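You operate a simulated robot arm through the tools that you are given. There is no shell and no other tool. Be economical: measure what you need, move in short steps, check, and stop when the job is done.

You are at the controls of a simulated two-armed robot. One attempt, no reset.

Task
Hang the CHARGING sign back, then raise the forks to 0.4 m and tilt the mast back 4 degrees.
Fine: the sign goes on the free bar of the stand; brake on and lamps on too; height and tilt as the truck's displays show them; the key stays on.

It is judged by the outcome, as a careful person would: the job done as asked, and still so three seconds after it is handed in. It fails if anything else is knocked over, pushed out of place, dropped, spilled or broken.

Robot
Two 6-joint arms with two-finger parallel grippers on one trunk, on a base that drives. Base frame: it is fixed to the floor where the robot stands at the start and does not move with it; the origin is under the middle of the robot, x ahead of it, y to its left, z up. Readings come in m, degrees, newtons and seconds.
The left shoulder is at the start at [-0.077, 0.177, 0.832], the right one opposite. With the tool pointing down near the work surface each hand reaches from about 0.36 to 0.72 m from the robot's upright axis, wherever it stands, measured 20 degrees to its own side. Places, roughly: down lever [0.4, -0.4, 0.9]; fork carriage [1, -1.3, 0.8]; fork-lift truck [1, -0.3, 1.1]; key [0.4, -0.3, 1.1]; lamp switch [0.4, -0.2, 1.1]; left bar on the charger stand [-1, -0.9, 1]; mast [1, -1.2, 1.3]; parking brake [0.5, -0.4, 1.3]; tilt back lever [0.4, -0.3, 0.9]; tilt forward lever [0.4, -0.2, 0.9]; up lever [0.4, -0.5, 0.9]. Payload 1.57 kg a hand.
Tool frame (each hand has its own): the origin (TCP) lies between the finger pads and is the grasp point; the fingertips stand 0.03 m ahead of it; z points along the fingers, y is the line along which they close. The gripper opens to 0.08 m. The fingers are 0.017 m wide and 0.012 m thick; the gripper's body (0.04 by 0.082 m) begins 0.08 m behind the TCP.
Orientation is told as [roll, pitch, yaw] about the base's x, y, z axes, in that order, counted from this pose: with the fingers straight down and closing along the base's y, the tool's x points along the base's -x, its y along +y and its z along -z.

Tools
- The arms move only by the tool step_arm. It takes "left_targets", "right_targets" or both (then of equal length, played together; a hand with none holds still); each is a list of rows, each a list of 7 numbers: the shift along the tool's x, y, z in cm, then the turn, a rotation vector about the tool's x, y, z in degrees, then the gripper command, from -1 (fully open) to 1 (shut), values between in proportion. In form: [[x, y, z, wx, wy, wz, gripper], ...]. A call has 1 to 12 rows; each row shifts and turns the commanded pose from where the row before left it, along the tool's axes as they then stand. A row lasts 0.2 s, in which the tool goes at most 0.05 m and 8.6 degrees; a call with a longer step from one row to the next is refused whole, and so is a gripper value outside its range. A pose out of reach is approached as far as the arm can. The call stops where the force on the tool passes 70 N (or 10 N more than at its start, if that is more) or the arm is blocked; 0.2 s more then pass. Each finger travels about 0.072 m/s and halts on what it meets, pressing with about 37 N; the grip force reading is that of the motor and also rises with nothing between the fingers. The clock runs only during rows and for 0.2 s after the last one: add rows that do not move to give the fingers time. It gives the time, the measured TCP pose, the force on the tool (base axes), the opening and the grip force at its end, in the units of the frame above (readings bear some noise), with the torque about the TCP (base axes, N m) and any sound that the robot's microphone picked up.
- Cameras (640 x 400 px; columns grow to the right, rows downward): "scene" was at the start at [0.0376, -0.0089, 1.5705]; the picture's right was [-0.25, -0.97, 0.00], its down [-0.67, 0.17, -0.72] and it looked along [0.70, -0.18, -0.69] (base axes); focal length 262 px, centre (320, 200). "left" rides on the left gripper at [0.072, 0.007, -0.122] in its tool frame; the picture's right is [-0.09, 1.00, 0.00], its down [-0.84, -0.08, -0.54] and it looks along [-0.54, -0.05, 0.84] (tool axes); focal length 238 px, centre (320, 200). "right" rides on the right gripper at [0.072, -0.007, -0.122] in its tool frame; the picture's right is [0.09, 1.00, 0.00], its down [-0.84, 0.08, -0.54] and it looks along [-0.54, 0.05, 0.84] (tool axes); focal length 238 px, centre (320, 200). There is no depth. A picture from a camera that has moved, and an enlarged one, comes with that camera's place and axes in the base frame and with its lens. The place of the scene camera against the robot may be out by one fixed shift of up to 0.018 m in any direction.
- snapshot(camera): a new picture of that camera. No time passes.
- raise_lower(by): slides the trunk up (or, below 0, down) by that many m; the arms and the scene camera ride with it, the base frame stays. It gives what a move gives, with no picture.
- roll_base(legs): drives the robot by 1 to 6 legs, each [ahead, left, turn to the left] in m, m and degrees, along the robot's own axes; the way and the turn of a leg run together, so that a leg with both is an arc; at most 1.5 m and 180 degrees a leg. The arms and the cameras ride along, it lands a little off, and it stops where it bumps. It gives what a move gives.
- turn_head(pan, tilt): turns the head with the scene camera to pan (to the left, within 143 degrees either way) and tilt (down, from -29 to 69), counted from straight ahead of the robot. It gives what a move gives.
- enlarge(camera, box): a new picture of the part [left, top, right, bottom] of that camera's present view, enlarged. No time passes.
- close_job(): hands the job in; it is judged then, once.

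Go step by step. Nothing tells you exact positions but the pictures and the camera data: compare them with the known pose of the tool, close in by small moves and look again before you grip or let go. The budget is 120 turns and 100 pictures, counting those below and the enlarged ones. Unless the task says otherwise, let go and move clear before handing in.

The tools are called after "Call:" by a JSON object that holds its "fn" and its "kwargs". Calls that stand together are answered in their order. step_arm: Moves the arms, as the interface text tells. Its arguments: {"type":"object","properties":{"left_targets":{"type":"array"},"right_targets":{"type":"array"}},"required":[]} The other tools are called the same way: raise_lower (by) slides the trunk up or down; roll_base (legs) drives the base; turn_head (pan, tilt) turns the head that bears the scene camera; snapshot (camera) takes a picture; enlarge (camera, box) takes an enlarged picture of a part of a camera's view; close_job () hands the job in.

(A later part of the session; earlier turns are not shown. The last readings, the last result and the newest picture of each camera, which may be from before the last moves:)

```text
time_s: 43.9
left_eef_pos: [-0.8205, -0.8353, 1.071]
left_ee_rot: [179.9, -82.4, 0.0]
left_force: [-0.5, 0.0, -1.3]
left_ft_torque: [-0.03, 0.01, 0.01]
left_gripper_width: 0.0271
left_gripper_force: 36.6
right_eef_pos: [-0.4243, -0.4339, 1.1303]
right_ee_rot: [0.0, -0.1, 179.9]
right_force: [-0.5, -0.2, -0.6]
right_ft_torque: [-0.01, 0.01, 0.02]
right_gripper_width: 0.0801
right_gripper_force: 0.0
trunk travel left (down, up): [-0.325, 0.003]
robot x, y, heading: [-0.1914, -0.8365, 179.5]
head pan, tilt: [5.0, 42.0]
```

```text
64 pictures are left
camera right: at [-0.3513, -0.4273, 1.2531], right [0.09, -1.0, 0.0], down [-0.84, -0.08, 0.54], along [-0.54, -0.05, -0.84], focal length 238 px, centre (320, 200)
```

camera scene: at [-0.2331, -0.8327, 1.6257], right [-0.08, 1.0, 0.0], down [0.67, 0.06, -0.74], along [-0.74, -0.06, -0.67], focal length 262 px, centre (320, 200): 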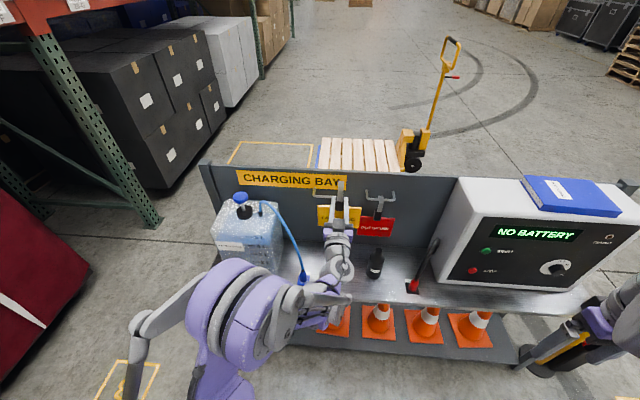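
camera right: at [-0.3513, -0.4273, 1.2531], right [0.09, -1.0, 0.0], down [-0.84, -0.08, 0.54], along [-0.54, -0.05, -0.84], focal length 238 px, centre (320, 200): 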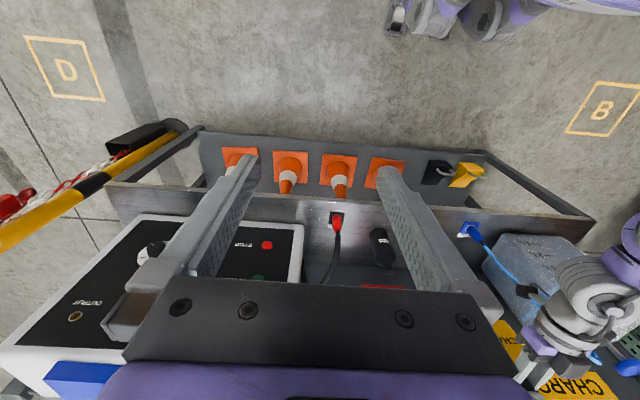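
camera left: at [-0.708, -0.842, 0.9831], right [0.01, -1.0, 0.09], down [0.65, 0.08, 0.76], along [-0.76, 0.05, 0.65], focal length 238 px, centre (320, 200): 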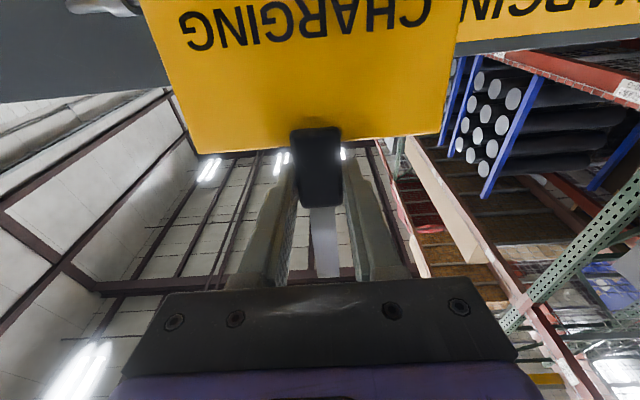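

My rotation went the wrong way (fingers point ~7.6° up); I turn it back and advance toward above the bar.

Call:
{"fn": "step_arm", "kwargs": {"left_targets": [[0, 0.5, 1, 0, 2, 0, 1], [0, 0.5, 2, 0, 2, 0, 1], [0, 0.5, 2, 0, 2, 0, 1], [0.5, 0.5, 2, 0, 1.6, 0, 1], [1, 0.5, 2, 0, 0, 0, 1]]}}

Call:
{"fn": "snapshot", "kwargs": {"camera": "left"}}

Call:
{"fn": "enlarge", "kwargs": {"camera": "scene", "box": [200, 150, 440, 300]}}

```text
time_s: 45.1
left_eef_pos: [-0.9075, -0.8594, 1.0587]
left_ee_rot: [120.1, -89.9, 59.8]
left_force: [-0.1, 0.3, -1.4]
left_ft_torque: [0.0, 0.0, 0.02]
left_gripper_width: 0.0272
left_gripper_force: 37.3
right_eef_pos: [-0.4241, -0.4336, 1.1314]
right_ee_rot: [0.0, 0.0, 179.9]
right_force: [0.6, 1.0, 0.6]
right_ft_torque: [-0.05, 0.02, 0.01]
right_gripper_width: 0.08
right_gripper_force: 0.1
trunk travel left (down, up): [-0.325, 0.003]
robot x, y, heading: [-0.1945, -0.8397, 179.9]
head pan, tilt: [5.0, 42.0]
```

```text
63 pictures are left
camera left: at [-0.7864, -0.8662, 0.9879], right [0.0, -1.0, 0.09], down [0.54, 0.08, 0.84], along [-0.84, 0.05, 0.54], focal length 238 px, centre (320, 200)
```

left: 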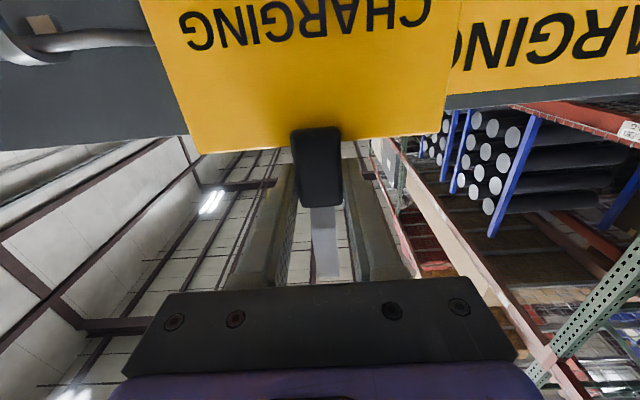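

```text
2.67 times, centred on (320, 225) of scene
camera zoom: at [-0.2336, -0.8326, 1.6257], right [-0.08, 1.0, 0.0], down [0.67, 0.06, -0.74], along [-0.74, -0.06, -0.67], focal length 700 px, centre (320, 133)
```

zoom: 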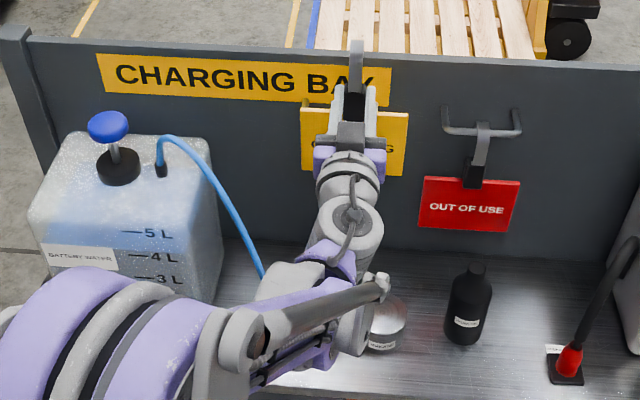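

The scene camera appears shifted ~1.5 cm in y (hook seen vs. TCP), so bar is at y≈−0.88. I enlarge the rails in both cameras for x and z accuracy.

Call:
{"fn": "enlarge", "kwargs": {"camera": "left", "box": [0, 0, 160, 100]}}

Call:
{"fn": "enlarge", "kwargs": {"camera": "scene", "box": [300, 150, 420, 225]}}

```text
4.00 times, centred on (80, 50) of left
camera zoom: at [-0.7864, -0.8662, 0.9879], right [0.0, -1.0, 0.09], down [0.54, 0.08, 0.84], along [-0.84, 0.05, 0.54], focal length 953 px, centre (1280, 800)
```

zoom: 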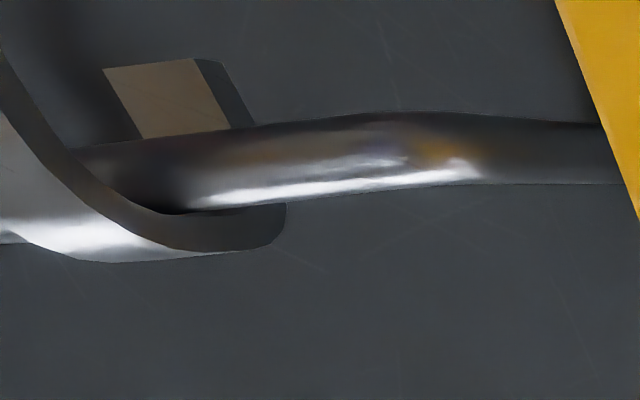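

```text
5.33 times, centred on (360, 188) of scene
camera zoom: at [-0.2336, -0.8326, 1.6257], right [-0.08, 1.0, 0.0], down [0.67, 0.06, -0.74], along [-0.74, -0.06, -0.67], focal length 1400 px, centre (107, 267)
```

zoom: 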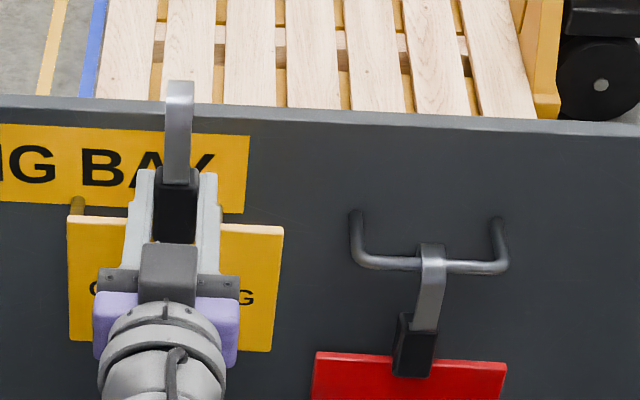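

Rail is at (−0.978, −0.879, 0.970), so final TCP should be about (−0.9665, −0.879, 0.90). I align in y and descend to z≈0.96 in front of the bar, then check for the hose.

Call:
{"fn": "step_arm", "kwargs": {"left_targets": [[2, 1, 0, 0, 0, 0, 1], [2, 0.9, 0, 0, 0, 0, 1], [2.5, 0, 0, 0, 0, 0, 1], [2.5, 0, 0, 0, 0, 0, 1]]}}

Call:
{"fn": "snapshot", "kwargs": {"camera": "scene"}}

Call:
{"fn": "snapshot", "kwargs": {"camera": "right"}}

```text
time_s: 46.1
left_eef_pos: [-0.9069, -0.8768, 0.9701]
left_ee_rot: [177.7, -90.0, 2.1]
left_force: [0.1, -0.6, -1.3]
left_ft_torque: [0.0, -0.01, -0.01]
left_gripper_width: 0.0269
left_gripper_force: 37.0
right_eef_pos: [-0.4244, -0.4334, 1.1312]
right_ee_rot: [0.0, -0.1, 179.9]
right_force: [-0.7, -0.8, -0.5]
right_ft_torque: [0.03, 0.01, 0.0]
right_gripper_width: 0.0797
right_gripper_force: 0.0
trunk travel left (down, up): [-0.325, 0.003]
robot x, y, heading: [-0.1926, -0.8378, 179.8]
head pan, tilt: [5.0, 42.0]
```

```text
59 pictures are left
camera scene: at [-0.2332, -0.8326, 1.6257], right [-0.08, 1.0, 0.0], down [0.67, 0.06, -0.74], along [-0.74, -0.06, -0.67], focal length 262 px, centre (320, 200)
```

scene: 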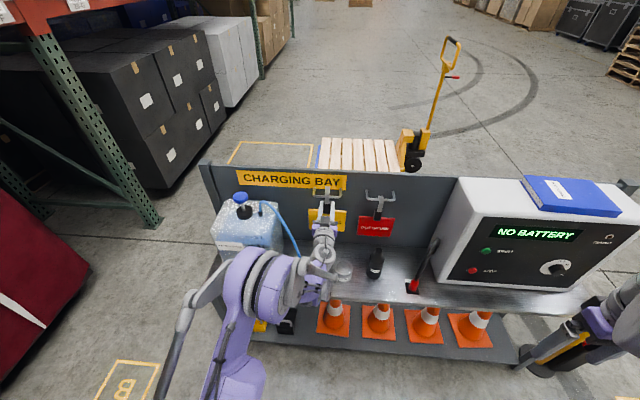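

```text
58 pictures are left
camera right: at [-0.3514, -0.4272, 1.253], right [0.09, -1.0, 0.0], down [-0.84, -0.08, 0.54], along [-0.54, -0.05, -0.84], focal length 238 px, centre (320, 200)
```

right: 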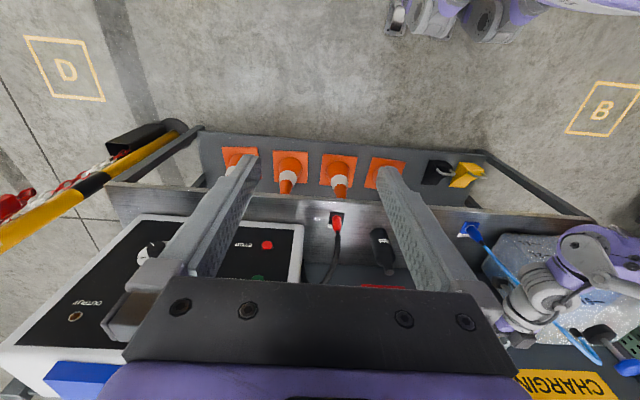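

The left arm's wrist joint sits only ~6 cm in front of the jug and would come closer. I lift and back off, shift the robot to its right, and come in with the forearm from the right instead.

Call:
{"fn": "step_arm", "kwargs": {"left_targets": [[-4, 0, 0, 0, 0, 0, 1], [-4, 0, -1, 0, 0, 0, 1], [-2.5, 0, -3, 0, 0, 0, 1]]}}

Call:
{"fn": "roll_base", "kwargs": {"legs": [[0, -0.24, 0]]}}

Call:
{"fn": "step_arm", "kwargs": {"left_targets": [[0, 4, 0, 0, 0, 0, 1], [0, 4, 0, 0, 0, 0, 1], [0, 4, 0, 0, 0, 0, 1], [0, 4, 0, 0, 0, 0, 1], [0, 4, 0, 0, 0, 0, 1], [0, 3, 0, 0, 0, 0, 1]]}}

Call:
{"fn": "snapshot", "kwargs": {"camera": "scene"}}

Call:
{"fn": "snapshot", "kwargs": {"camera": "right"}}

```text
time_s: 46.9
left_eef_pos: [-0.8669, -0.8785, 1.0742]
left_ee_rot: [-154.0, -90.0, -26.1]
left_force: [0.2, -0.4, -1.1]
left_ft_torque: [0.03, -0.04, 0.04]
left_gripper_width: 0.0274
left_gripper_force: 36.9
right_eef_pos: [-0.4214, -0.4343, 1.1318]
right_ee_rot: [0.1, 0.0, 179.8]
right_force: [-0.6, -0.1, -0.2]
right_ft_torque: [0.04, 0.01, 0.03]
right_gripper_width: 0.0798
right_gripper_force: 0.0
trunk travel left (down, up): [-0.325, 0.003]
robot x, y, heading: [-0.1938, -0.8352, 179.6]
head pan, tilt: [5.0, 42.0]
```

```text
time_s: 49.5
left_eef_pos: [-0.8681, -0.6427, 1.0736]
left_ee_rot: [-164.2, -89.9, -16.0]
left_force: [0.2, 0.3, -1.5]
left_ft_torque: [0.0, 0.0, -0.01]
left_gripper_width: 0.0275
left_gripper_force: 36.8
right_eef_pos: [-0.423, -0.1987, 1.1311]
right_ee_rot: [0.0, 0.0, 179.6]
right_force: [0.0, -0.1, -0.1]
right_ft_torque: [-0.03, 0.03, -0.05]
right_gripper_width: 0.0801
right_gripper_force: 0.1
trunk travel left (down, up): [-0.325, 0.003]
robot x, y, heading: [-0.1869, -0.6039, 179.7]
head pan, tilt: [5.0, 42.0]
```

```text
time_s: 50.9
left_eef_pos: [-0.8688, -0.7717, 1.0686]
left_ee_rot: [1.5, -88.4, 179.2]
left_force: [0.4, 0.4, -0.4]
left_ft_torque: [-0.01, 0.01, 0.02]
left_gripper_width: 0.0272
left_gripper_force: 37.2
left hand out of reach, approached as far as the arm can: row 4, 5, 6
right_eef_pos: [-0.4227, -0.1996, 1.1305]
right_ee_rot: [-0.1, 0.0, 179.7]
right_force: [-0.1, -0.4, 0.7]
right_ft_torque: [0.0, -0.03, 0.0]
right_gripper_width: 0.08
right_gripper_force: 0.2
trunk travel left (down, up): [-0.325, 0.003]
robot x, y, heading: [-0.1883, -0.6056, 179.6]
head pan, tilt: [5.0, 42.0]
```

```text
57 pictures are left
camera scene: at [-0.2318, -0.598, 1.6257], right [-0.08, 1.0, 0.0], down [0.67, 0.06, -0.74], along [-0.74, -0.06, -0.67], focal length 262 px, centre (320, 200)
```

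scene: 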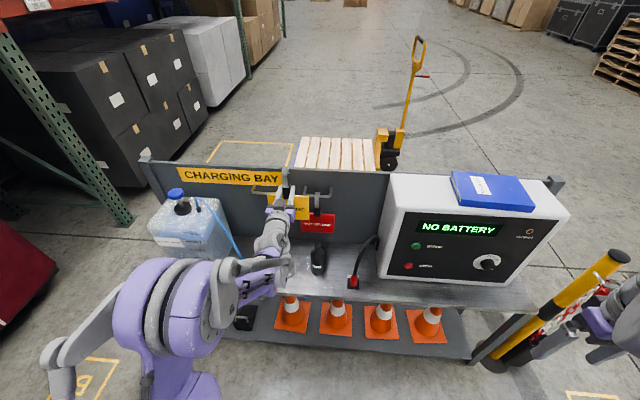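

```text
56 pictures are left
camera right: at [-0.3492, -0.1924, 1.2531], right [0.09, -1.0, 0.0], down [-0.84, -0.07, 0.54], along [-0.54, -0.05, -0.84], focal length 238 px, centre (320, 200)
```

right: 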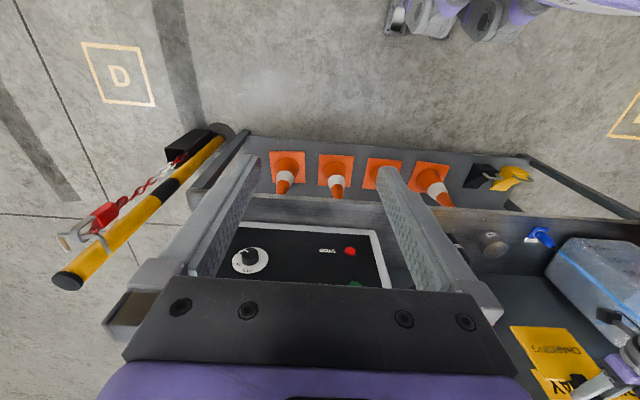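

The arm hits a wrist limit at about 0.17 m left of the robot, but being nearer that limit swings the joint away from the jug. I shift the base ~0.095 m to the left and check.

Call:
{"fn": "roll_base", "kwargs": {"legs": [[0, 0.09, 0]]}}

Call:
{"fn": "step_arm", "kwargs": {"left_targets": [[0, -0.2, 0, 0, -1.6, 0, 1], [3, 0, 0, 0, 0, 0, 1], [3, 0, 0, 0, 0, 0, 1]]}}

Call:
{"fn": "snapshot", "kwargs": {"camera": "scene"}}

Call:
{"fn": "snapshot", "kwargs": {"camera": "right"}}

```text
time_s: 52.4
left_eef_pos: [-0.8684, -0.8594, 1.0675]
left_ee_rot: [1.7, -88.6, 178.9]
left_force: [-0.9, 0.7, -2.0]
left_ft_torque: [0.01, 0.03, 0.02]
left_gripper_width: 0.0273
left_gripper_force: 36.4
right_eef_pos: [-0.4226, -0.2867, 1.1304]
right_ee_rot: [0.1, 0.0, 179.8]
right_force: [0.5, -0.1, 0.0]
right_ft_torque: [0.01, -0.02, 0.0]
right_gripper_width: 0.0803
right_gripper_force: 0.0
trunk travel left (down, up): [-0.325, 0.003]
robot x, y, heading: [-0.1932, -0.6891, 180.0]
head pan, tilt: [5.0, 42.0]
```

```text
time_s: 53.2
left_eef_pos: [-0.8701, -0.8569, 1.0091]
left_ee_rot: [178.7, -90.0, 2.1]
left_force: [-0.2, -0.9, -0.3]
left_ft_torque: [-0.02, -0.03, -0.08]
left_gripper_width: 0.0271
left_gripper_force: 37.3
right_eef_pos: [-0.423, -0.2879, 1.1318]
right_ee_rot: [0.0, 0.0, 179.7]
right_force: [-0.2, 0.8, 0.6]
right_ft_torque: [0.04, 0.03, 0.02]
right_gripper_width: 0.0798
right_gripper_force: 0.1
trunk travel left (down, up): [-0.325, 0.003]
robot x, y, heading: [-0.1958, -0.6888, 180.0]
head pan, tilt: [5.0, 42.0]
```

```text
55 pictures are left
camera scene: at [-0.2328, -0.6867, 1.6257], right [-0.08, 1.0, 0.0], down [0.67, 0.05, -0.74], along [-0.74, -0.06, -0.67], focal length 262 px, centre (320, 200)
```

scene: 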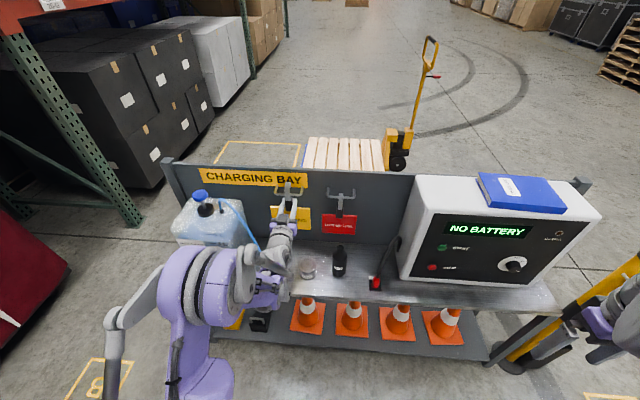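

```text
54 pictures are left
camera right: at [-0.35, -0.2811, 1.253], right [0.09, -1.0, 0.0], down [-0.84, -0.07, 0.54], along [-0.54, -0.05, -0.84], focal length 238 px, centre (320, 200)
```

right: 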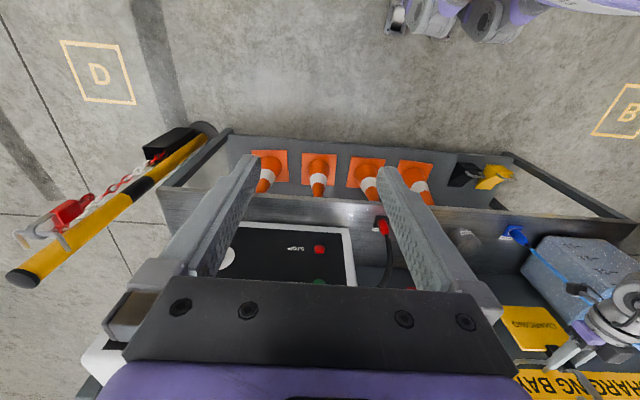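

I need exact clearance between the arm's joint and the jug; enlarging.

Call:
{"fn": "enlarge", "kwargs": {"camera": "scene", "box": [140, 170, 332, 290]}}

Call:
{"fn": "enlarge", "kwargs": {"camera": "right", "box": [480, 200, 640, 300]}}

```text
3.33 times, centred on (236, 230) of scene
camera zoom: at [-0.2328, -0.6867, 1.6257], right [-0.08, 1.0, 0.0], down [0.67, 0.05, -0.74], along [-0.74, -0.06, -0.67], focal length 875 px, centre (600, 100)
```

zoom: 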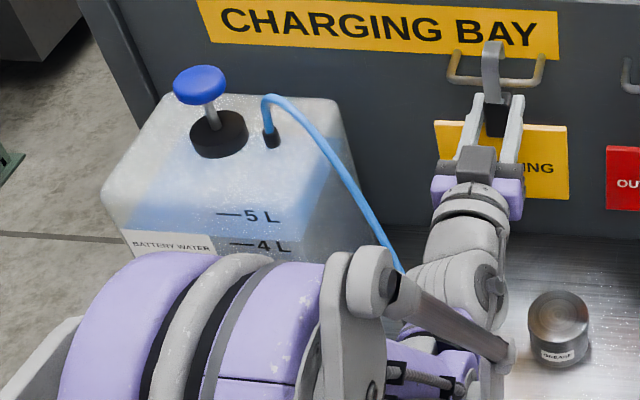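

```text
4.00 times, centred on (560, 250) of right
camera zoom: at [-0.35, -0.2811, 1.253], right [0.09, -1.0, 0.0], down [-0.84, -0.07, 0.54], along [-0.54, -0.05, -0.84], focal length 953 px, centre (-640, 0)
```

zoom: 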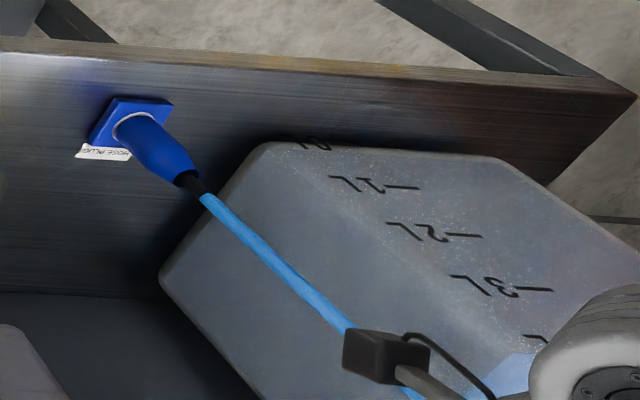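

Jug front is at x≈−0.80, its right face at y≈−1.066. I yaw the right hand to view the left arm from the side.

Call:
{"fn": "step_arm", "kwargs": {"right_targets": [[0, 0, -1, 0, 0, -8.5, -1], [0, 0, -1, 0, 0, -8.5, -1], [0, 0, 0, 0, 0, -8.5, -1], [0, 0, 0, 0, 0, -8.5, -1], [0, 0, 0, 0, 0, -8.5, -1], [0, 0, 0, 0, 0, -8.5, -1], [0, 0, 0, 0, 0, -8.5, -1]]}}

Call:
{"fn": "snapshot", "kwargs": {"camera": "right"}}

```text
time_s: 54.8
left_eef_pos: [-0.8693, -0.8568, 1.0087]
left_ee_rot: [164.8, -89.9, 15.9]
left_force: [-0.4, 0.0, -1.1]
left_ft_torque: [0.0, -0.01, -0.01]
left_gripper_width: 0.0272
left_gripper_force: 36.6
right_eef_pos: [-0.4216, -0.2887, 1.1511]
right_ee_rot: [0.0, -0.1, -120.7]
right_force: [0.0, 0.1, 0.6]
right_ft_torque: [0.02, 0.02, 0.01]
right_gripper_width: 0.0799
right_gripper_force: 0.0
trunk travel left (down, up): [-0.325, 0.003]
robot x, y, heading: [-0.1897, -0.6919, 179.5]
head pan, tilt: [5.0, 42.0]
```

```text
51 pictures are left
camera right: at [-0.3906, -0.2228, 1.2738], right [0.9, -0.43, 0.0], down [-0.36, -0.76, 0.54], along [-0.23, -0.49, -0.84], focal length 238 px, centre (320, 200)
```

right: 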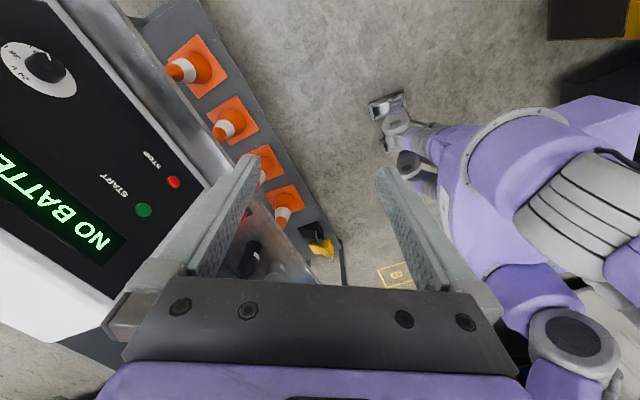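

Call:
{"fn": "step_arm", "kwargs": {"right_targets": [[0, 0, 0, 0, -8.5, 0, -1], [0, 0, 0, 0, -8.5, 0, -1], [0, 0, 0, 0, -8.5, 0, -1], [0, 0, 0, 0, -8.5, 0, -1], [0, 0, 0, 0, -8.5, 0, -1], [0, 0, 0, 0, -8.5, 0, -1]]}}

Call:
{"fn": "snapshot", "kwargs": {"camera": "right"}}

```text
time_s: 56.2
left_eef_pos: [-0.8689, -0.8572, 1.0077]
left_ee_rot: [155.2, -89.9, 25.5]
left_force: [-0.6, 0.3, -0.5]
left_ft_torque: [0.0, -0.03, -0.02]
left_gripper_width: 0.0271
left_gripper_force: 36.8
right_eef_pos: [-0.4382, -0.2924, 1.1503]
right_ee_rot: [-0.5, -50.8, -120.7]
right_force: [0.0, -0.4, -0.4]
right_ft_torque: [0.02, 0.0, 0.01]
right_gripper_width: 0.0801
right_gripper_force: 0.1
right hand out of reach, approached as far as the arm can: row 6
trunk travel left (down, up): [-0.325, 0.003]
robot x, y, heading: [-0.1913, -0.6942, 179.8]
head pan, tilt: [5.0, 42.0]
```

```text
50 pictures are left
camera right: at [-0.3706, -0.17, 1.1716], right [0.88, -0.46, -0.08], down [0.01, -0.14, 0.99], along [-0.47, -0.88, -0.11], focal length 238 px, centre (320, 200)
```

right: 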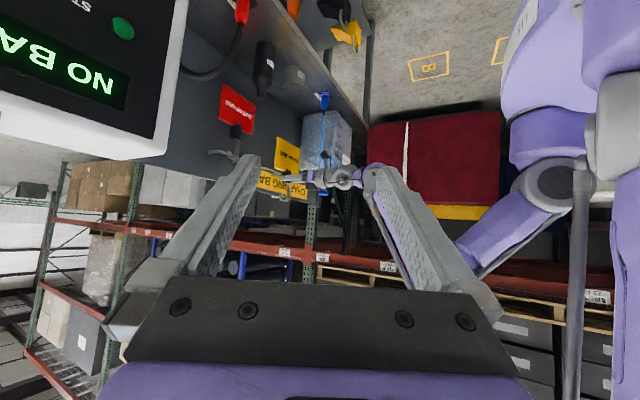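

Call:
{"fn": "enlarge", "kwargs": {"camera": "right", "box": [240, 80, 480, 230]}}

```text
2.67 times, centred on (360, 155) of right
camera zoom: at [-0.3706, -0.17, 1.1716], right [0.88, -0.46, -0.08], down [0.01, -0.14, 0.99], along [-0.47, -0.88, -0.11], focal length 636 px, centre (213, 320)
```

zoom: 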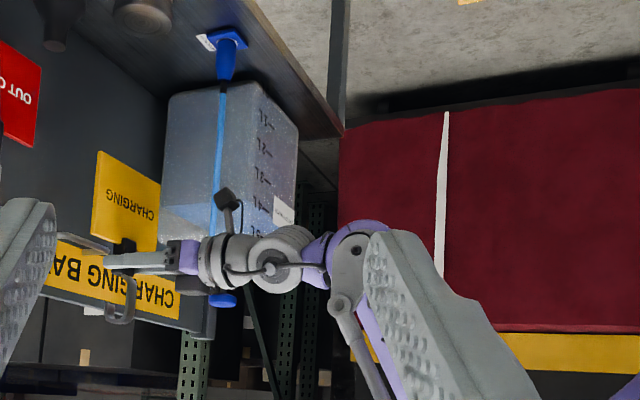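

The side view shows the forearm rises away from the jug, so clearance is fine. I align at y≈−0.868, descend to z≈0.957 in front of the bar.

Call:
{"fn": "step_arm", "kwargs": {"left_targets": [[1.7, 0.5, 0, 0, 0, 0, 1], [1.7, 0.6, 0, 0, 0, 0, 1], [1.7, 0, 1, 0, 0, 0, 1], [0, 0, 2, 0, 0, 0, 1]]}}

Call:
{"fn": "enlarge", "kwargs": {"camera": "right", "box": [220, 80, 400, 205]}}

Call:
{"fn": "enlarge", "kwargs": {"camera": "scene", "box": [230, 165, 380, 265]}}

```text
time_s: 57.2
left_eef_pos: [-0.8995, -0.8691, 0.958]
left_ee_rot: [152.8, -89.8, 28.1]
left_force: [-0.1, 1.2, -1.3]
left_ft_torque: [0.04, -0.05, 0.02]
left_gripper_width: 0.0274
left_gripper_force: 36.9
right_eef_pos: [-0.4379, -0.295, 1.1481]
right_ee_rot: [-0.4, -50.8, -120.8]
right_force: [0.9, -0.4, -0.3]
right_ft_torque: [-0.03, 0.05, -0.01]
right_gripper_width: 0.0802
right_gripper_force: 0.0
trunk travel left (down, up): [-0.325, 0.003]
robot x, y, heading: [-0.1898, -0.6903, 179.6]
head pan, tilt: [5.0, 42.0]
```

```text
3.20 times, centred on (310, 142) of right
camera zoom: at [-0.3706, -0.1704, 1.172], right [0.88, -0.46, -0.08], down [0.01, -0.14, 0.99], along [-0.47, -0.88, -0.12], focal length 763 px, centre (352, 384)
```

zoom: 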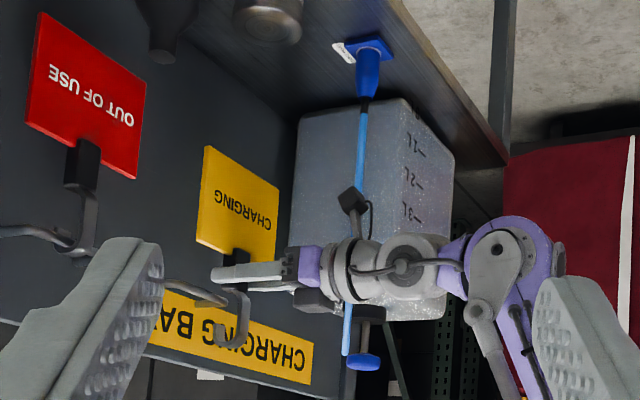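

```text
4.00 times, centred on (305, 215) of scene
camera zoom: at [-0.2328, -0.6868, 1.6258], right [-0.08, 1.0, 0.0], down [0.67, 0.05, -0.74], along [-0.74, -0.06, -0.67], focal length 1050 px, centre (380, 140)
```

zoom: 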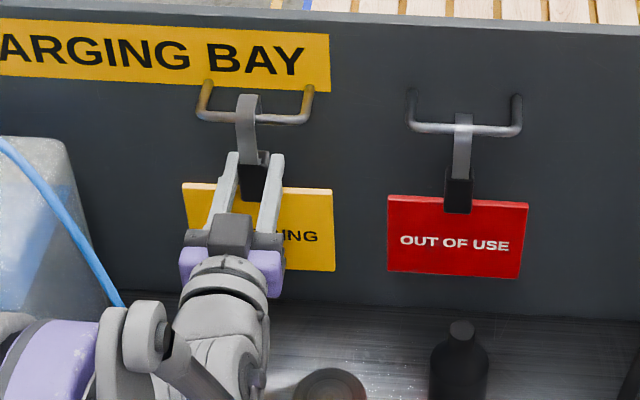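

Everything lines up: hook above the rail line, centred on it. I advance to x≈−0.968 and check from the side.

Call:
{"fn": "step_arm", "kwargs": {"left_targets": [[0, 0, 2.3, 0, 0, 0, 1], [0, 0, 2.3, 0, 0, 0, 1], [0, 0, 2.2, 0, 0, 0, 1]]}}

Call:
{"fn": "enlarge", "kwargs": {"camera": "right", "box": [250, 130, 350, 200]}}

Call:
{"fn": "enlarge", "kwargs": {"camera": "scene", "box": [250, 165, 350, 230]}}

```text
time_s: 57.9
left_eef_pos: [-0.9463, -0.8693, 0.9565]
left_ee_rot: [139.3, -90.0, 41.6]
left_force: [43.8, 2.5, -0.3]
left_ft_torque: [0.0, 0.59, -0.16]
left_gripper_width: 0.0273
left_gripper_force: 37.5
right_eef_pos: [-0.4354, -0.2948, 1.1514]
right_ee_rot: [-0.6, -50.6, -120.6]
right_force: [-0.2, 0.0, 0.3]
right_ft_torque: [-0.02, -0.03, 0.07]
right_gripper_width: 0.08
right_gripper_force: 0.1
trunk travel left (down, up): [-0.325, 0.003]
robot x, y, heading: [-0.1899, -0.6945, 179.9]
head pan, tilt: [5.0, 42.0]
stopped in row 3 (left hand): the force on the tool passed its limit at 89 N (the readings are from after the stop); the commanded pose is now the measured one
```

```text
5.71 times, centred on (300, 165) of right
camera zoom: at [-0.369, -0.1707, 1.1721], right [0.88, -0.46, -0.08], down [0.01, -0.14, 0.99], along [-0.47, -0.88, -0.12], focal length 1362 px, centre (434, 400)
```

zoom: 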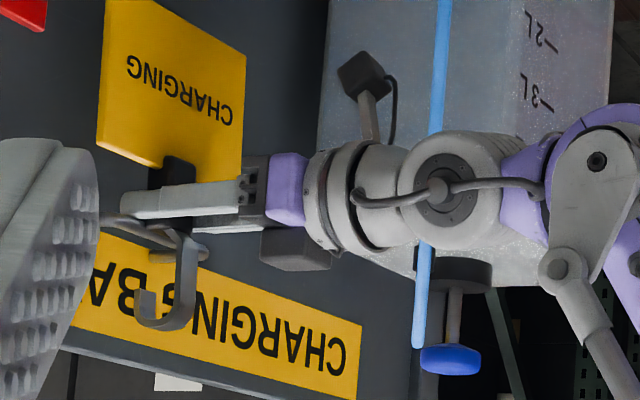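

```text
6.15 times, centred on (300, 198) of scene
camera zoom: at [-0.2297, -0.6869, 1.6257], right [-0.08, 1.0, 0.0], down [0.67, 0.06, -0.74], along [-0.74, -0.06, -0.67], focal length 1615 px, centre (443, 215)
```

zoom: 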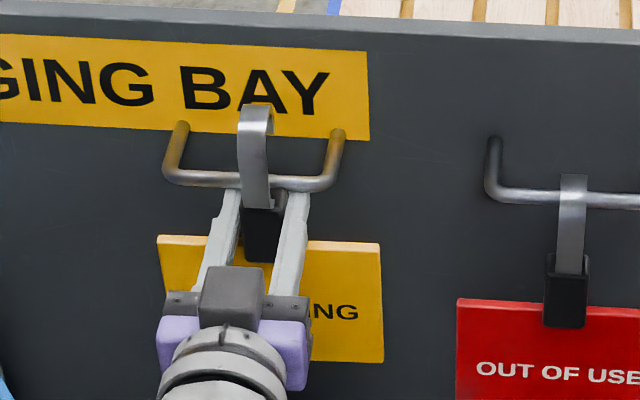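

The fingertips touched the rail's front (rail is ~1 cm lower than I figured: z≈0.961, x≈−0.982). I back off, lower 2 cm so the fingers pass under while the hook tip still clears, and advance.

Call:
{"fn": "step_arm", "kwargs": {"left_targets": [[0, 0, -1.5, 0, 0, 0, 1], [2, 0, 0, 0, 0, 0, 1], [0, 0, 1.5, 0, 0, 0, 1], [0, 0, 1.2, 0, 0, 0, 1], [0, 0, 1.2, 0, 0, 0, 1]]}}

Call:
{"fn": "enlarge", "kwargs": {"camera": "right", "box": [250, 130, 350, 200]}}

Call:
{"fn": "enlarge", "kwargs": {"camera": "scene", "box": [250, 165, 350, 230]}}

```text
time_s: 59.1
left_eef_pos: [-0.9722, -0.8685, 0.935]
left_ee_rot: [18.7, -90.0, 162.3]
left_force: [11.2, 0.3, -4.7]
left_ft_torque: [0.01, 0.4, -0.06]
left_gripper_width: 0.0271
left_gripper_force: 36.4
right_eef_pos: [-0.4359, -0.2945, 1.1499]
right_ee_rot: [-0.5, -50.6, -120.6]
right_force: [1.0, -0.4, 0.4]
right_ft_torque: [0.02, 0.0, -0.02]
right_gripper_width: 0.0801
right_gripper_force: 0.0
trunk travel left (down, up): [-0.325, 0.003]
robot x, y, heading: [-0.191, -0.6931, 179.9]
head pan, tilt: [5.0, 42.0]
```

```text
5.71 times, centred on (300, 165) of right
camera zoom: at [-0.3681, -0.1708, 1.1719], right [0.88, -0.46, -0.08], down [0.01, -0.14, 0.99], along [-0.47, -0.88, -0.12], focal length 1362 px, centre (434, 400)
```

zoom: 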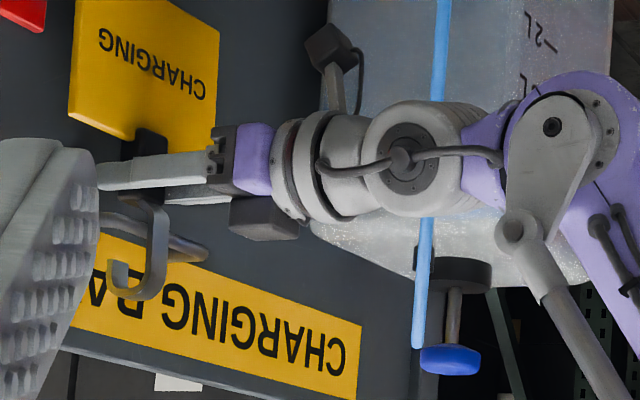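

```text
6.15 times, centred on (300, 198) of scene
camera zoom: at [-0.2289, -0.687, 1.6255], right [-0.08, 1.0, 0.0], down [0.67, 0.06, -0.74], along [-0.74, -0.06, -0.67], focal length 1615 px, centre (443, 215)
```

zoom: 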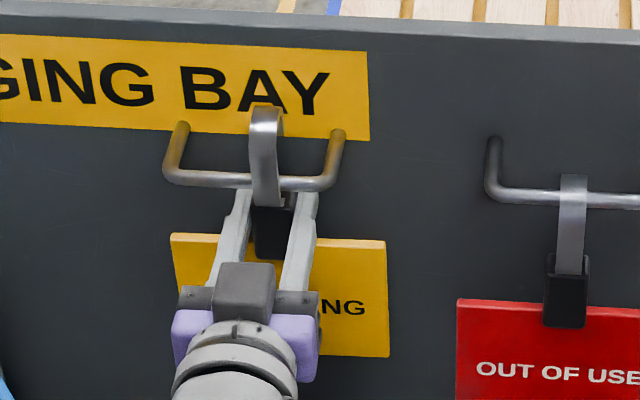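

The strip now touches the rail lightly. I back off 2 mm and lower in small steps until it takes the weight.

Call:
{"fn": "step_arm", "kwargs": {"left_targets": [[0, 0, -0.3, 0, 0, 0, 1], [1, 0, 0, 0, 0, 0, 1], [1, 0, 0, 0, 0, 0, 1], [1, 0, 0, 0, 0, 0, 1]]}}

Call:
{"fn": "enlarge", "kwargs": {"camera": "right", "box": [250, 130, 350, 200]}}

```text
time_s: 60.1
left_eef_pos: [-0.9698, -0.8683, 0.9051]
left_ee_rot: [40.4, -90.0, 140.5]
left_force: [0.4, 1.3, -1.5]
left_ft_torque: [-0.04, -0.01, 0.0]
left_gripper_width: 0.0271
left_gripper_force: 36.9
right_eef_pos: [-0.4379, -0.2946, 1.1509]
right_ee_rot: [-0.4, -50.7, -120.6]
right_force: [0.5, 0.4, 0.4]
right_ft_torque: [0.03, 0.03, 0.04]
right_gripper_width: 0.08
right_gripper_force: 0.1
trunk travel left (down, up): [-0.325, 0.003]
robot x, y, heading: [-0.1938, -0.6906, 180.0]
head pan, tilt: [5.0, 42.0]
```

```text
5.71 times, centred on (300, 165) of right
camera zoom: at [-0.3707, -0.1706, 1.1721], right [0.88, -0.46, -0.08], down [0.01, -0.14, 0.99], along [-0.47, -0.88, -0.12], focal length 1362 px, centre (434, 400)
```

zoom: 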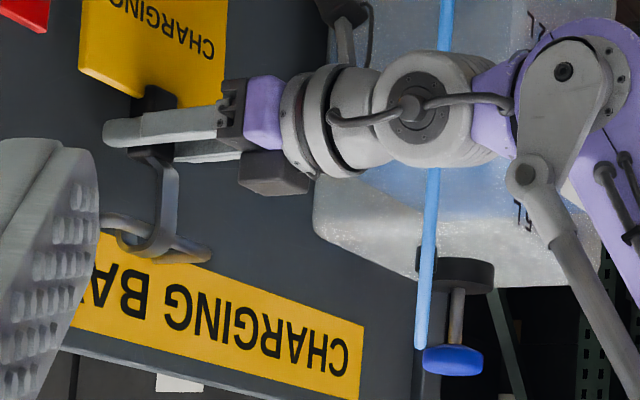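

The hook embraces the rail. I lower by small steps until it rests.

Call:
{"fn": "step_arm", "kwargs": {"left_targets": [[0.5, 0, 0, 0, 0, 0, 1], [0.5, 0, 0, 0, 0, 0, 1]]}}

Call:
{"fn": "enlarge", "kwargs": {"camera": "right", "box": [250, 130, 350, 200]}}

```text
time_s: 60.7
left_eef_pos: [-0.9678, -0.869, 0.8999]
left_ee_rot: [164.3, -89.5, 16.6]
left_force: [0.9, 2.2, 31.3]
left_ft_torque: [-0.2, 0.05, 0.09]
left_gripper_width: 0.0277
left_gripper_force: 37.3
right_eef_pos: [-0.4347, -0.293, 1.1516]
right_ee_rot: [-0.8, -50.7, -120.5]
right_force: [-0.3, -0.1, -0.6]
right_ft_torque: [0.05, -0.01, 0.0]
right_gripper_width: 0.0799
right_gripper_force: 0.2
trunk travel left (down, up): [-0.325, 0.003]
robot x, y, heading: [-0.1921, -0.695, 179.9]
head pan, tilt: [5.0, 42.0]
```

```text
5.71 times, centred on (300, 165) of right
camera zoom: at [-0.3677, -0.1698, 1.1729], right [0.88, -0.46, -0.08], down [0.02, -0.14, 0.99], along [-0.47, -0.88, -0.11], focal length 1362 px, centre (434, 400)
```

zoom: 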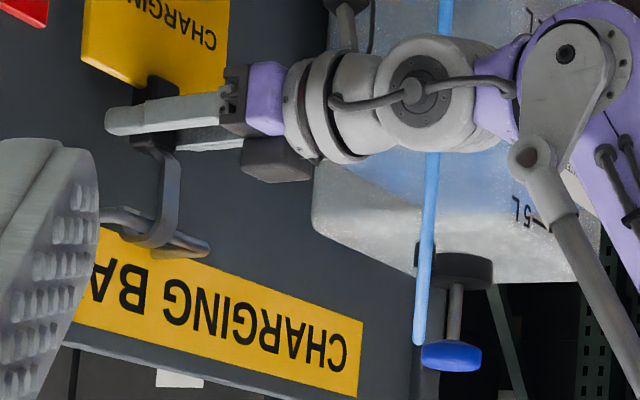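

It rests (31 N) at z≈0.900. I relieve the load by 4 mm and open.

Call:
{"fn": "step_arm", "kwargs": {"left_targets": [[-0.4, 0, 0, 0, 0, 0, 1], [0, 0, 0, 0, 0, 0, 0.3], [0, 0, 0, 0, 0, 0, 0], [0, 0, 0, 0, 0, 0, -0.5], [0, 0, 0, 0, 0, 0, -1], [0, 0, 0, 0, 0, 0, -1]]}}

Call:
{"fn": "enlarge", "kwargs": {"camera": "right", "box": [250, 130, 350, 200]}}

Call:
{"fn": "enlarge", "kwargs": {"camera": "scene", "box": [250, 165, 350, 230]}}

```text
time_s: 62.1
left_eef_pos: [-0.9696, -0.8692, 0.899]
left_ee_rot: [35.1, -89.9, 145.8]
left_force: [-1.0, -1.4, 0.3]
left_ft_torque: [-0.01, 0.0, -0.03]
left_gripper_width: 0.0799
left_gripper_force: 0.1
right_eef_pos: [-0.4381, -0.2937, 1.1492]
right_ee_rot: [-0.4, -50.6, -120.7]
right_force: [-0.1, 0.5, -0.3]
right_ft_torque: [0.04, 0.02, -0.01]
right_gripper_width: 0.0801
right_gripper_force: 0.1
trunk travel left (down, up): [-0.325, 0.003]
robot x, y, heading: [-0.189, -0.6903, 180.0]
head pan, tilt: [5.0, 42.0]
```

```text
5.71 times, centred on (300, 165) of right
camera zoom: at [-0.3705, -0.1706, 1.172], right [0.88, -0.46, -0.08], down [0.01, -0.14, 0.99], along [-0.47, -0.88, -0.12], focal length 1362 px, centre (434, 400)
```

zoom: 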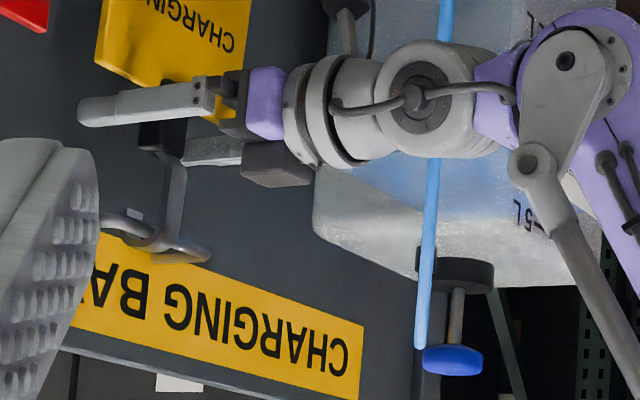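

```text
6.15 times, centred on (300, 198) of scene
camera zoom: at [-0.2319, -0.6868, 1.6257], right [-0.08, 1.0, 0.0], down [0.67, 0.06, -0.74], along [-0.74, -0.06, -0.67], focal length 1615 px, centre (443, 215)
```

zoom: 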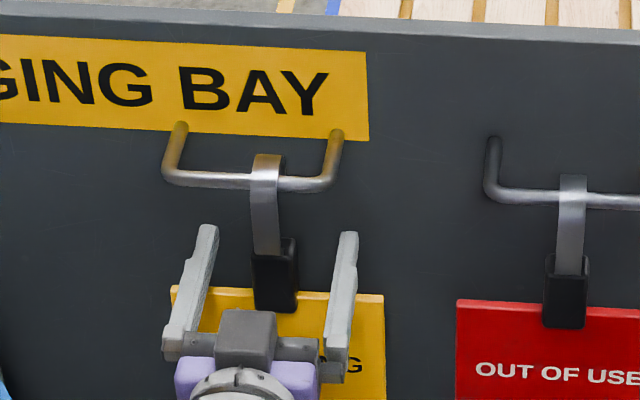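

The sign hangs on the free bar just like its neighbour. I draw the hand straight back, then up, and look.

Call:
{"fn": "step_arm", "kwargs": {"left_targets": [[0, 0, -2, 0, 0, 0, -1], [0, 0, -3, 0, 0, 0, -1], [0, 0, -4, 0, 0, 0, -1], [-3, 0, -3, 0, 0, 0, -1], [-4, 0, -2, 0, 0, 0, -1], [-4, 0, -4, 0, 0, 0, -1], [0, 0, -4, 0, 0, 0, -1]]}}

Call:
{"fn": "snapshot", "kwargs": {"camera": "scene"}}

```text
refused: row 6 steps farther than a row can; nothing moved
```

```text
38 pictures are left
camera scene: at [-0.2319, -0.6868, 1.6257], right [-0.08, 1.0, 0.0], down [0.67, 0.06, -0.74], along [-0.74, -0.06, -0.67], focal length 262 px, centre (320, 200)
```

scene: 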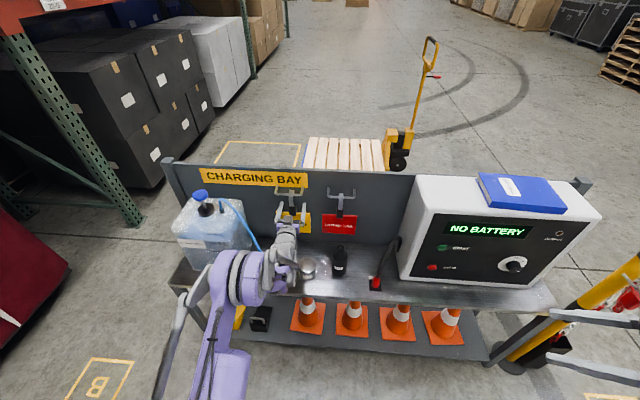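

Call:
{"fn": "step_arm", "kwargs": {"left_targets": [[0, 0, -2, 0, 0, 0, -1], [0, 0, -3, 0, 0, 0, -1], [0, 0, -4, 0, 0, 0, -1], [-3, 0, -3, 0, 0, 0, -1], [-4, 0, -2, 0, 0, 0, -1], [-3, 0, -3.5, 0, 0, 0, -1], [0, 0, -4, 0, 0, 0, -1]], "right_targets": [[0, 0, 0, 0, 8, 0, -1], [0, 0, 0, 0, 8, 0, -1], [0, 0, 0, 0, 8, 0, -1], [0, 0, 0, 0, 8, 0, -1], [0, 0, 0, 0, 8, 0, -1], [0, 0, 0, 0, 8, 0, -1], [0, 0, 0, 0, 2.6, 0, -1]]}}

Call:
{"fn": "step_arm", "kwargs": {"right_targets": [[0, 0, 0, 0, 0, 8.5, -1], [0, 0, 0, 0, 0, 8.5, -1], [0, 0, 0, 0, 0, 8.5, -1], [0, 0, 0, 0, 0, 8.5, -1], [0, 0, 0, 0, 0, 8.5, -1], [0, 0, 0, 0, 0, 8.5, -1], [0, 0, 0, 0, 0, 8.5, -1]]}}

Call:
{"fn": "snapshot", "kwargs": {"camera": "scene"}}

```text
time_s: 63.7
left_eef_pos: [-0.7501, -0.8648, 0.9995]
left_ee_rot: [28.5, -89.9, 152.3]
left_force: [-0.3, -0.3, -0.2]
left_ft_torque: [0.0, 0.0, -0.01]
left_gripper_width: 0.08
left_gripper_force: 0.0
right_eef_pos: [-0.437, -0.2937, 1.1512]
right_ee_rot: [-0.4, 0.1, -121.0]
right_force: [0.5, -0.6, 0.3]
right_ft_torque: [0.01, 0.05, 0.03]
right_gripper_width: 0.08
right_gripper_force: 0.0
trunk travel left (down, up): [-0.325, 0.003]
robot x, y, heading: [-0.1944, -0.6928, 179.7]
head pan, tilt: [5.0, 42.0]
```

```text
time_s: 65.3
left_eef_pos: [-0.7514, -0.8647, 0.9989]
left_ee_rot: [34.9, -90.0, 146.2]
left_force: [-0.8, -0.6, 0.0]
left_ft_torque: [-0.01, 0.04, 0.0]
left_gripper_width: 0.0802
left_gripper_force: 0.0
right_eef_pos: [-0.4375, -0.294, 1.151]
right_ee_rot: [-0.1, -0.2, 179.4]
right_force: [-0.2, -0.4, -0.1]
right_ft_torque: [-0.02, -0.01, 0.0]
right_gripper_width: 0.0802
right_gripper_force: 0.0
trunk travel left (down, up): [-0.325, 0.003]
robot x, y, heading: [-0.192, -0.6913, 179.8]
head pan, tilt: [5.0, 42.0]
```

```text
37 pictures are left
camera scene: at [-0.2319, -0.6868, 1.6257], right [-0.08, 1.0, 0.0], down [0.67, 0.06, -0.74], along [-0.74, -0.06, -0.67], focal length 262 px, centre (320, 200)
```

scene: 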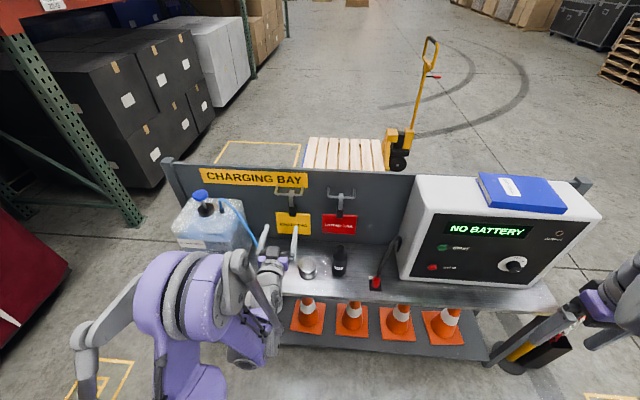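

The sign hangs properly. I pull the left hand in and drive back to face the truck panel.

Call:
{"fn": "step_arm", "kwargs": {"left_targets": [[0, -0.5, -3.5, 0, 0, 0, -1], [0, -1, -3.5, 0, 0, 0, -1], [0, -2, -3, 0, 0, 0, -1], [0, -2, -2, 0, 0, 0, -1]]}}

Call:
{"fn": "roll_base", "kwargs": {"legs": [[0, 0, -90], [0.33, 0.02, 0], [0, 0, -89.8]]}}

Call:
{"fn": "turn_head", "kwargs": {"pan": 0, "tilt": 35}}

Call:
{"fn": "snapshot", "kwargs": {"camera": "scene"}}

```text
time_s: 66.3
left_eef_pos: [-0.6575, -0.8099, 1.0445]
left_ee_rot: [21.6, -89.8, 159.3]
left_force: [-0.2, -0.4, 0.3]
left_ft_torque: [0.01, -0.01, -0.02]
left_gripper_width: 0.0804
left_gripper_force: 0.0
left hand out of reach, approached as far as the arm can: row 1, 2, 3, 4
right_eef_pos: [-0.4384, -0.2929, 1.1506]
right_ee_rot: [-0.1, -0.3, 179.6]
right_force: [0.3, -0.6, -0.4]
right_ft_torque: [0.0, 0.0, -0.01]
right_gripper_width: 0.0802
right_gripper_force: 0.1
trunk travel left (down, up): [-0.325, 0.003]
robot x, y, heading: [-0.1914, -0.692, 179.7]
head pan, tilt: [5.0, 42.0]
```

```text
time_s: 76.2
left_eef_pos: [0.253, -0.2498, 1.0447]
left_ee_rot: [13.5, -89.8, -13.4]
left_force: [0.1, 0.1, -0.4]
left_ft_torque: [0.0, 0.01, -0.01]
left_gripper_width: 0.0797
left_gripper_force: 0.1
right_eef_pos: [0.024, -0.764, 1.1498]
right_ee_rot: [-0.1, -0.2, -1.4]
right_force: [0.2, -0.1, 1.2]
right_ft_torque: [-0.01, 0.0, 0.01]
right_gripper_width: 0.08
right_gripper_force: 0.1
trunk travel left (down, up): [-0.325, 0.003]
robot x, y, heading: [-0.218, -0.3628, -1.2]
head pan, tilt: [5.0, 42.0]
```

```text
time_s: 76.9
left_eef_pos: [0.2533, -0.2512, 1.0441]
left_ee_rot: [14.3, -89.7, -14.3]
left_force: [-0.2, -0.8, -0.2]
left_ft_torque: [0.03, 0.01, -0.03]
left_gripper_width: 0.08
left_gripper_force: 0.0
right_eef_pos: [0.024, -0.7636, 1.1498]
right_ee_rot: [-0.1, 0.0, -1.4]
right_force: [0.4, -0.2, 0.5]
right_ft_torque: [-0.02, 0.05, -0.05]
right_gripper_width: 0.0799
right_gripper_force: 0.1
trunk travel left (down, up): [-0.325, 0.003]
robot x, y, heading: [-0.2144, -0.364, -0.8]
head pan, tilt: [0.0, 35.0]
```

```text
36 pictures are left
camera scene: at [-0.1729, -0.3506, 1.6362], right [-0.02, -1.0, 0.0], down [-0.57, 0.01, -0.82], along [0.82, -0.02, -0.57], focal length 262 px, centre (320, 200)
```

scene: 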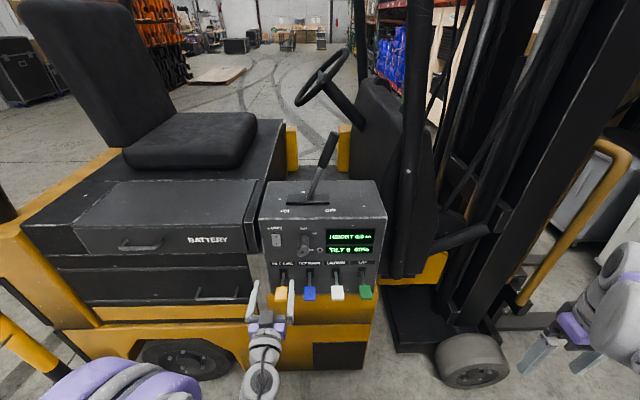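

Facing the panel. I enlarge the panel.

Call:
{"fn": "enlarge", "kwargs": {"camera": "scene", "box": [245, 120, 405, 320]}}

Call:
{"fn": "enlarge", "kwargs": {"camera": "scene", "box": [260, 180, 388, 260]}}

```text
2.00 times, centred on (325, 220) of scene
camera zoom: at [-0.1729, -0.3506, 1.6362], right [-0.02, -1.0, 0.0], down [-0.57, 0.01, -0.82], along [0.82, -0.02, -0.57], focal length 525 px, centre (310, 160)
```

zoom: 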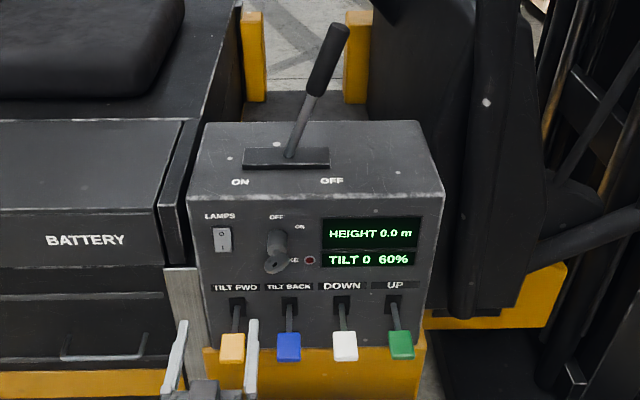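

```text
5.00 times, centred on (324, 220) of scene
camera zoom: at [-0.1729, -0.3506, 1.6362], right [-0.02, -1.0, 0.0], down [-0.57, 0.01, -0.82], along [0.82, -0.02, -0.57], focal length 1312 px, centre (300, 100)
```

zoom: 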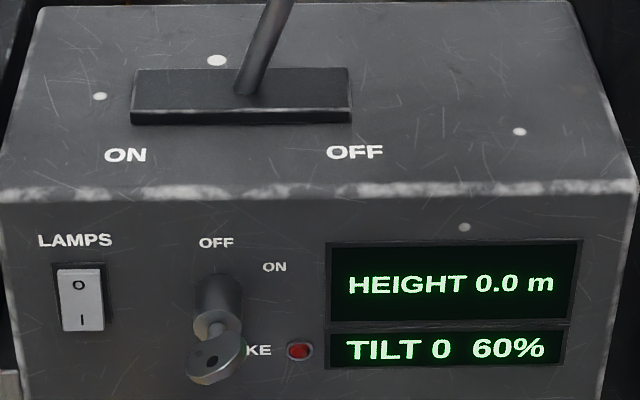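

Brake leans to OFF, lamps rocker appears O/I with I to press. I close the left fingers and take the left camera's view of the panel.

Call:
{"fn": "step_arm", "kwargs": {"left_targets": [[0, 0, -2, 0, 0, 0, 1], [0, 0, -1, 0, 0, 0, 1], [0, 0, 0, 0, 0, 0, 1], [0, 0, 0, 0, 0, 0, 1], [0, 0, 0, 0, 0, 0, 1]]}}

Call:
{"fn": "snapshot", "kwargs": {"camera": "left"}}

```text
time_s: 78.1
left_eef_pos: [0.2257, -0.2513, 1.0539]
left_ee_rot: [9.1, -89.7, -9.1]
left_force: [0.2, -0.4, -0.2]
left_ft_torque: [0.0, -0.02, -0.01]
left_gripper_width: 0.0
left_gripper_force: 21.3
left hand out of reach, approached as far as the arm can: row 1, 2
right_eef_pos: [0.0251, -0.7635, 1.1496]
right_ee_rot: [-0.2, -0.2, -1.4]
right_force: [0.1, 0.4, 0.4]
right_ft_torque: [0.0, 0.01, 0.0]
right_gripper_width: 0.08
right_gripper_force: 0.0
trunk travel left (down, up): [-0.325, 0.003]
robot x, y, heading: [-0.2196, -0.3623, -1.2]
head pan, tilt: [0.0, 35.0]
```

```text
33 pictures are left
camera left: at [0.1022, -0.2454, 0.9829], right [0.0, 1.0, 0.09], down [-0.54, -0.08, 0.84], along [0.84, -0.05, 0.53], focal length 238 px, centre (320, 200)
```

left: 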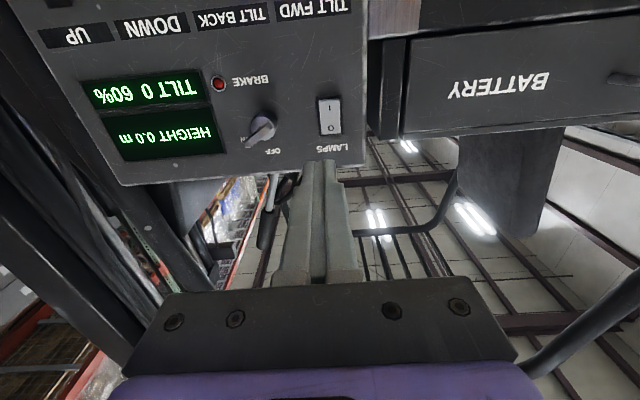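

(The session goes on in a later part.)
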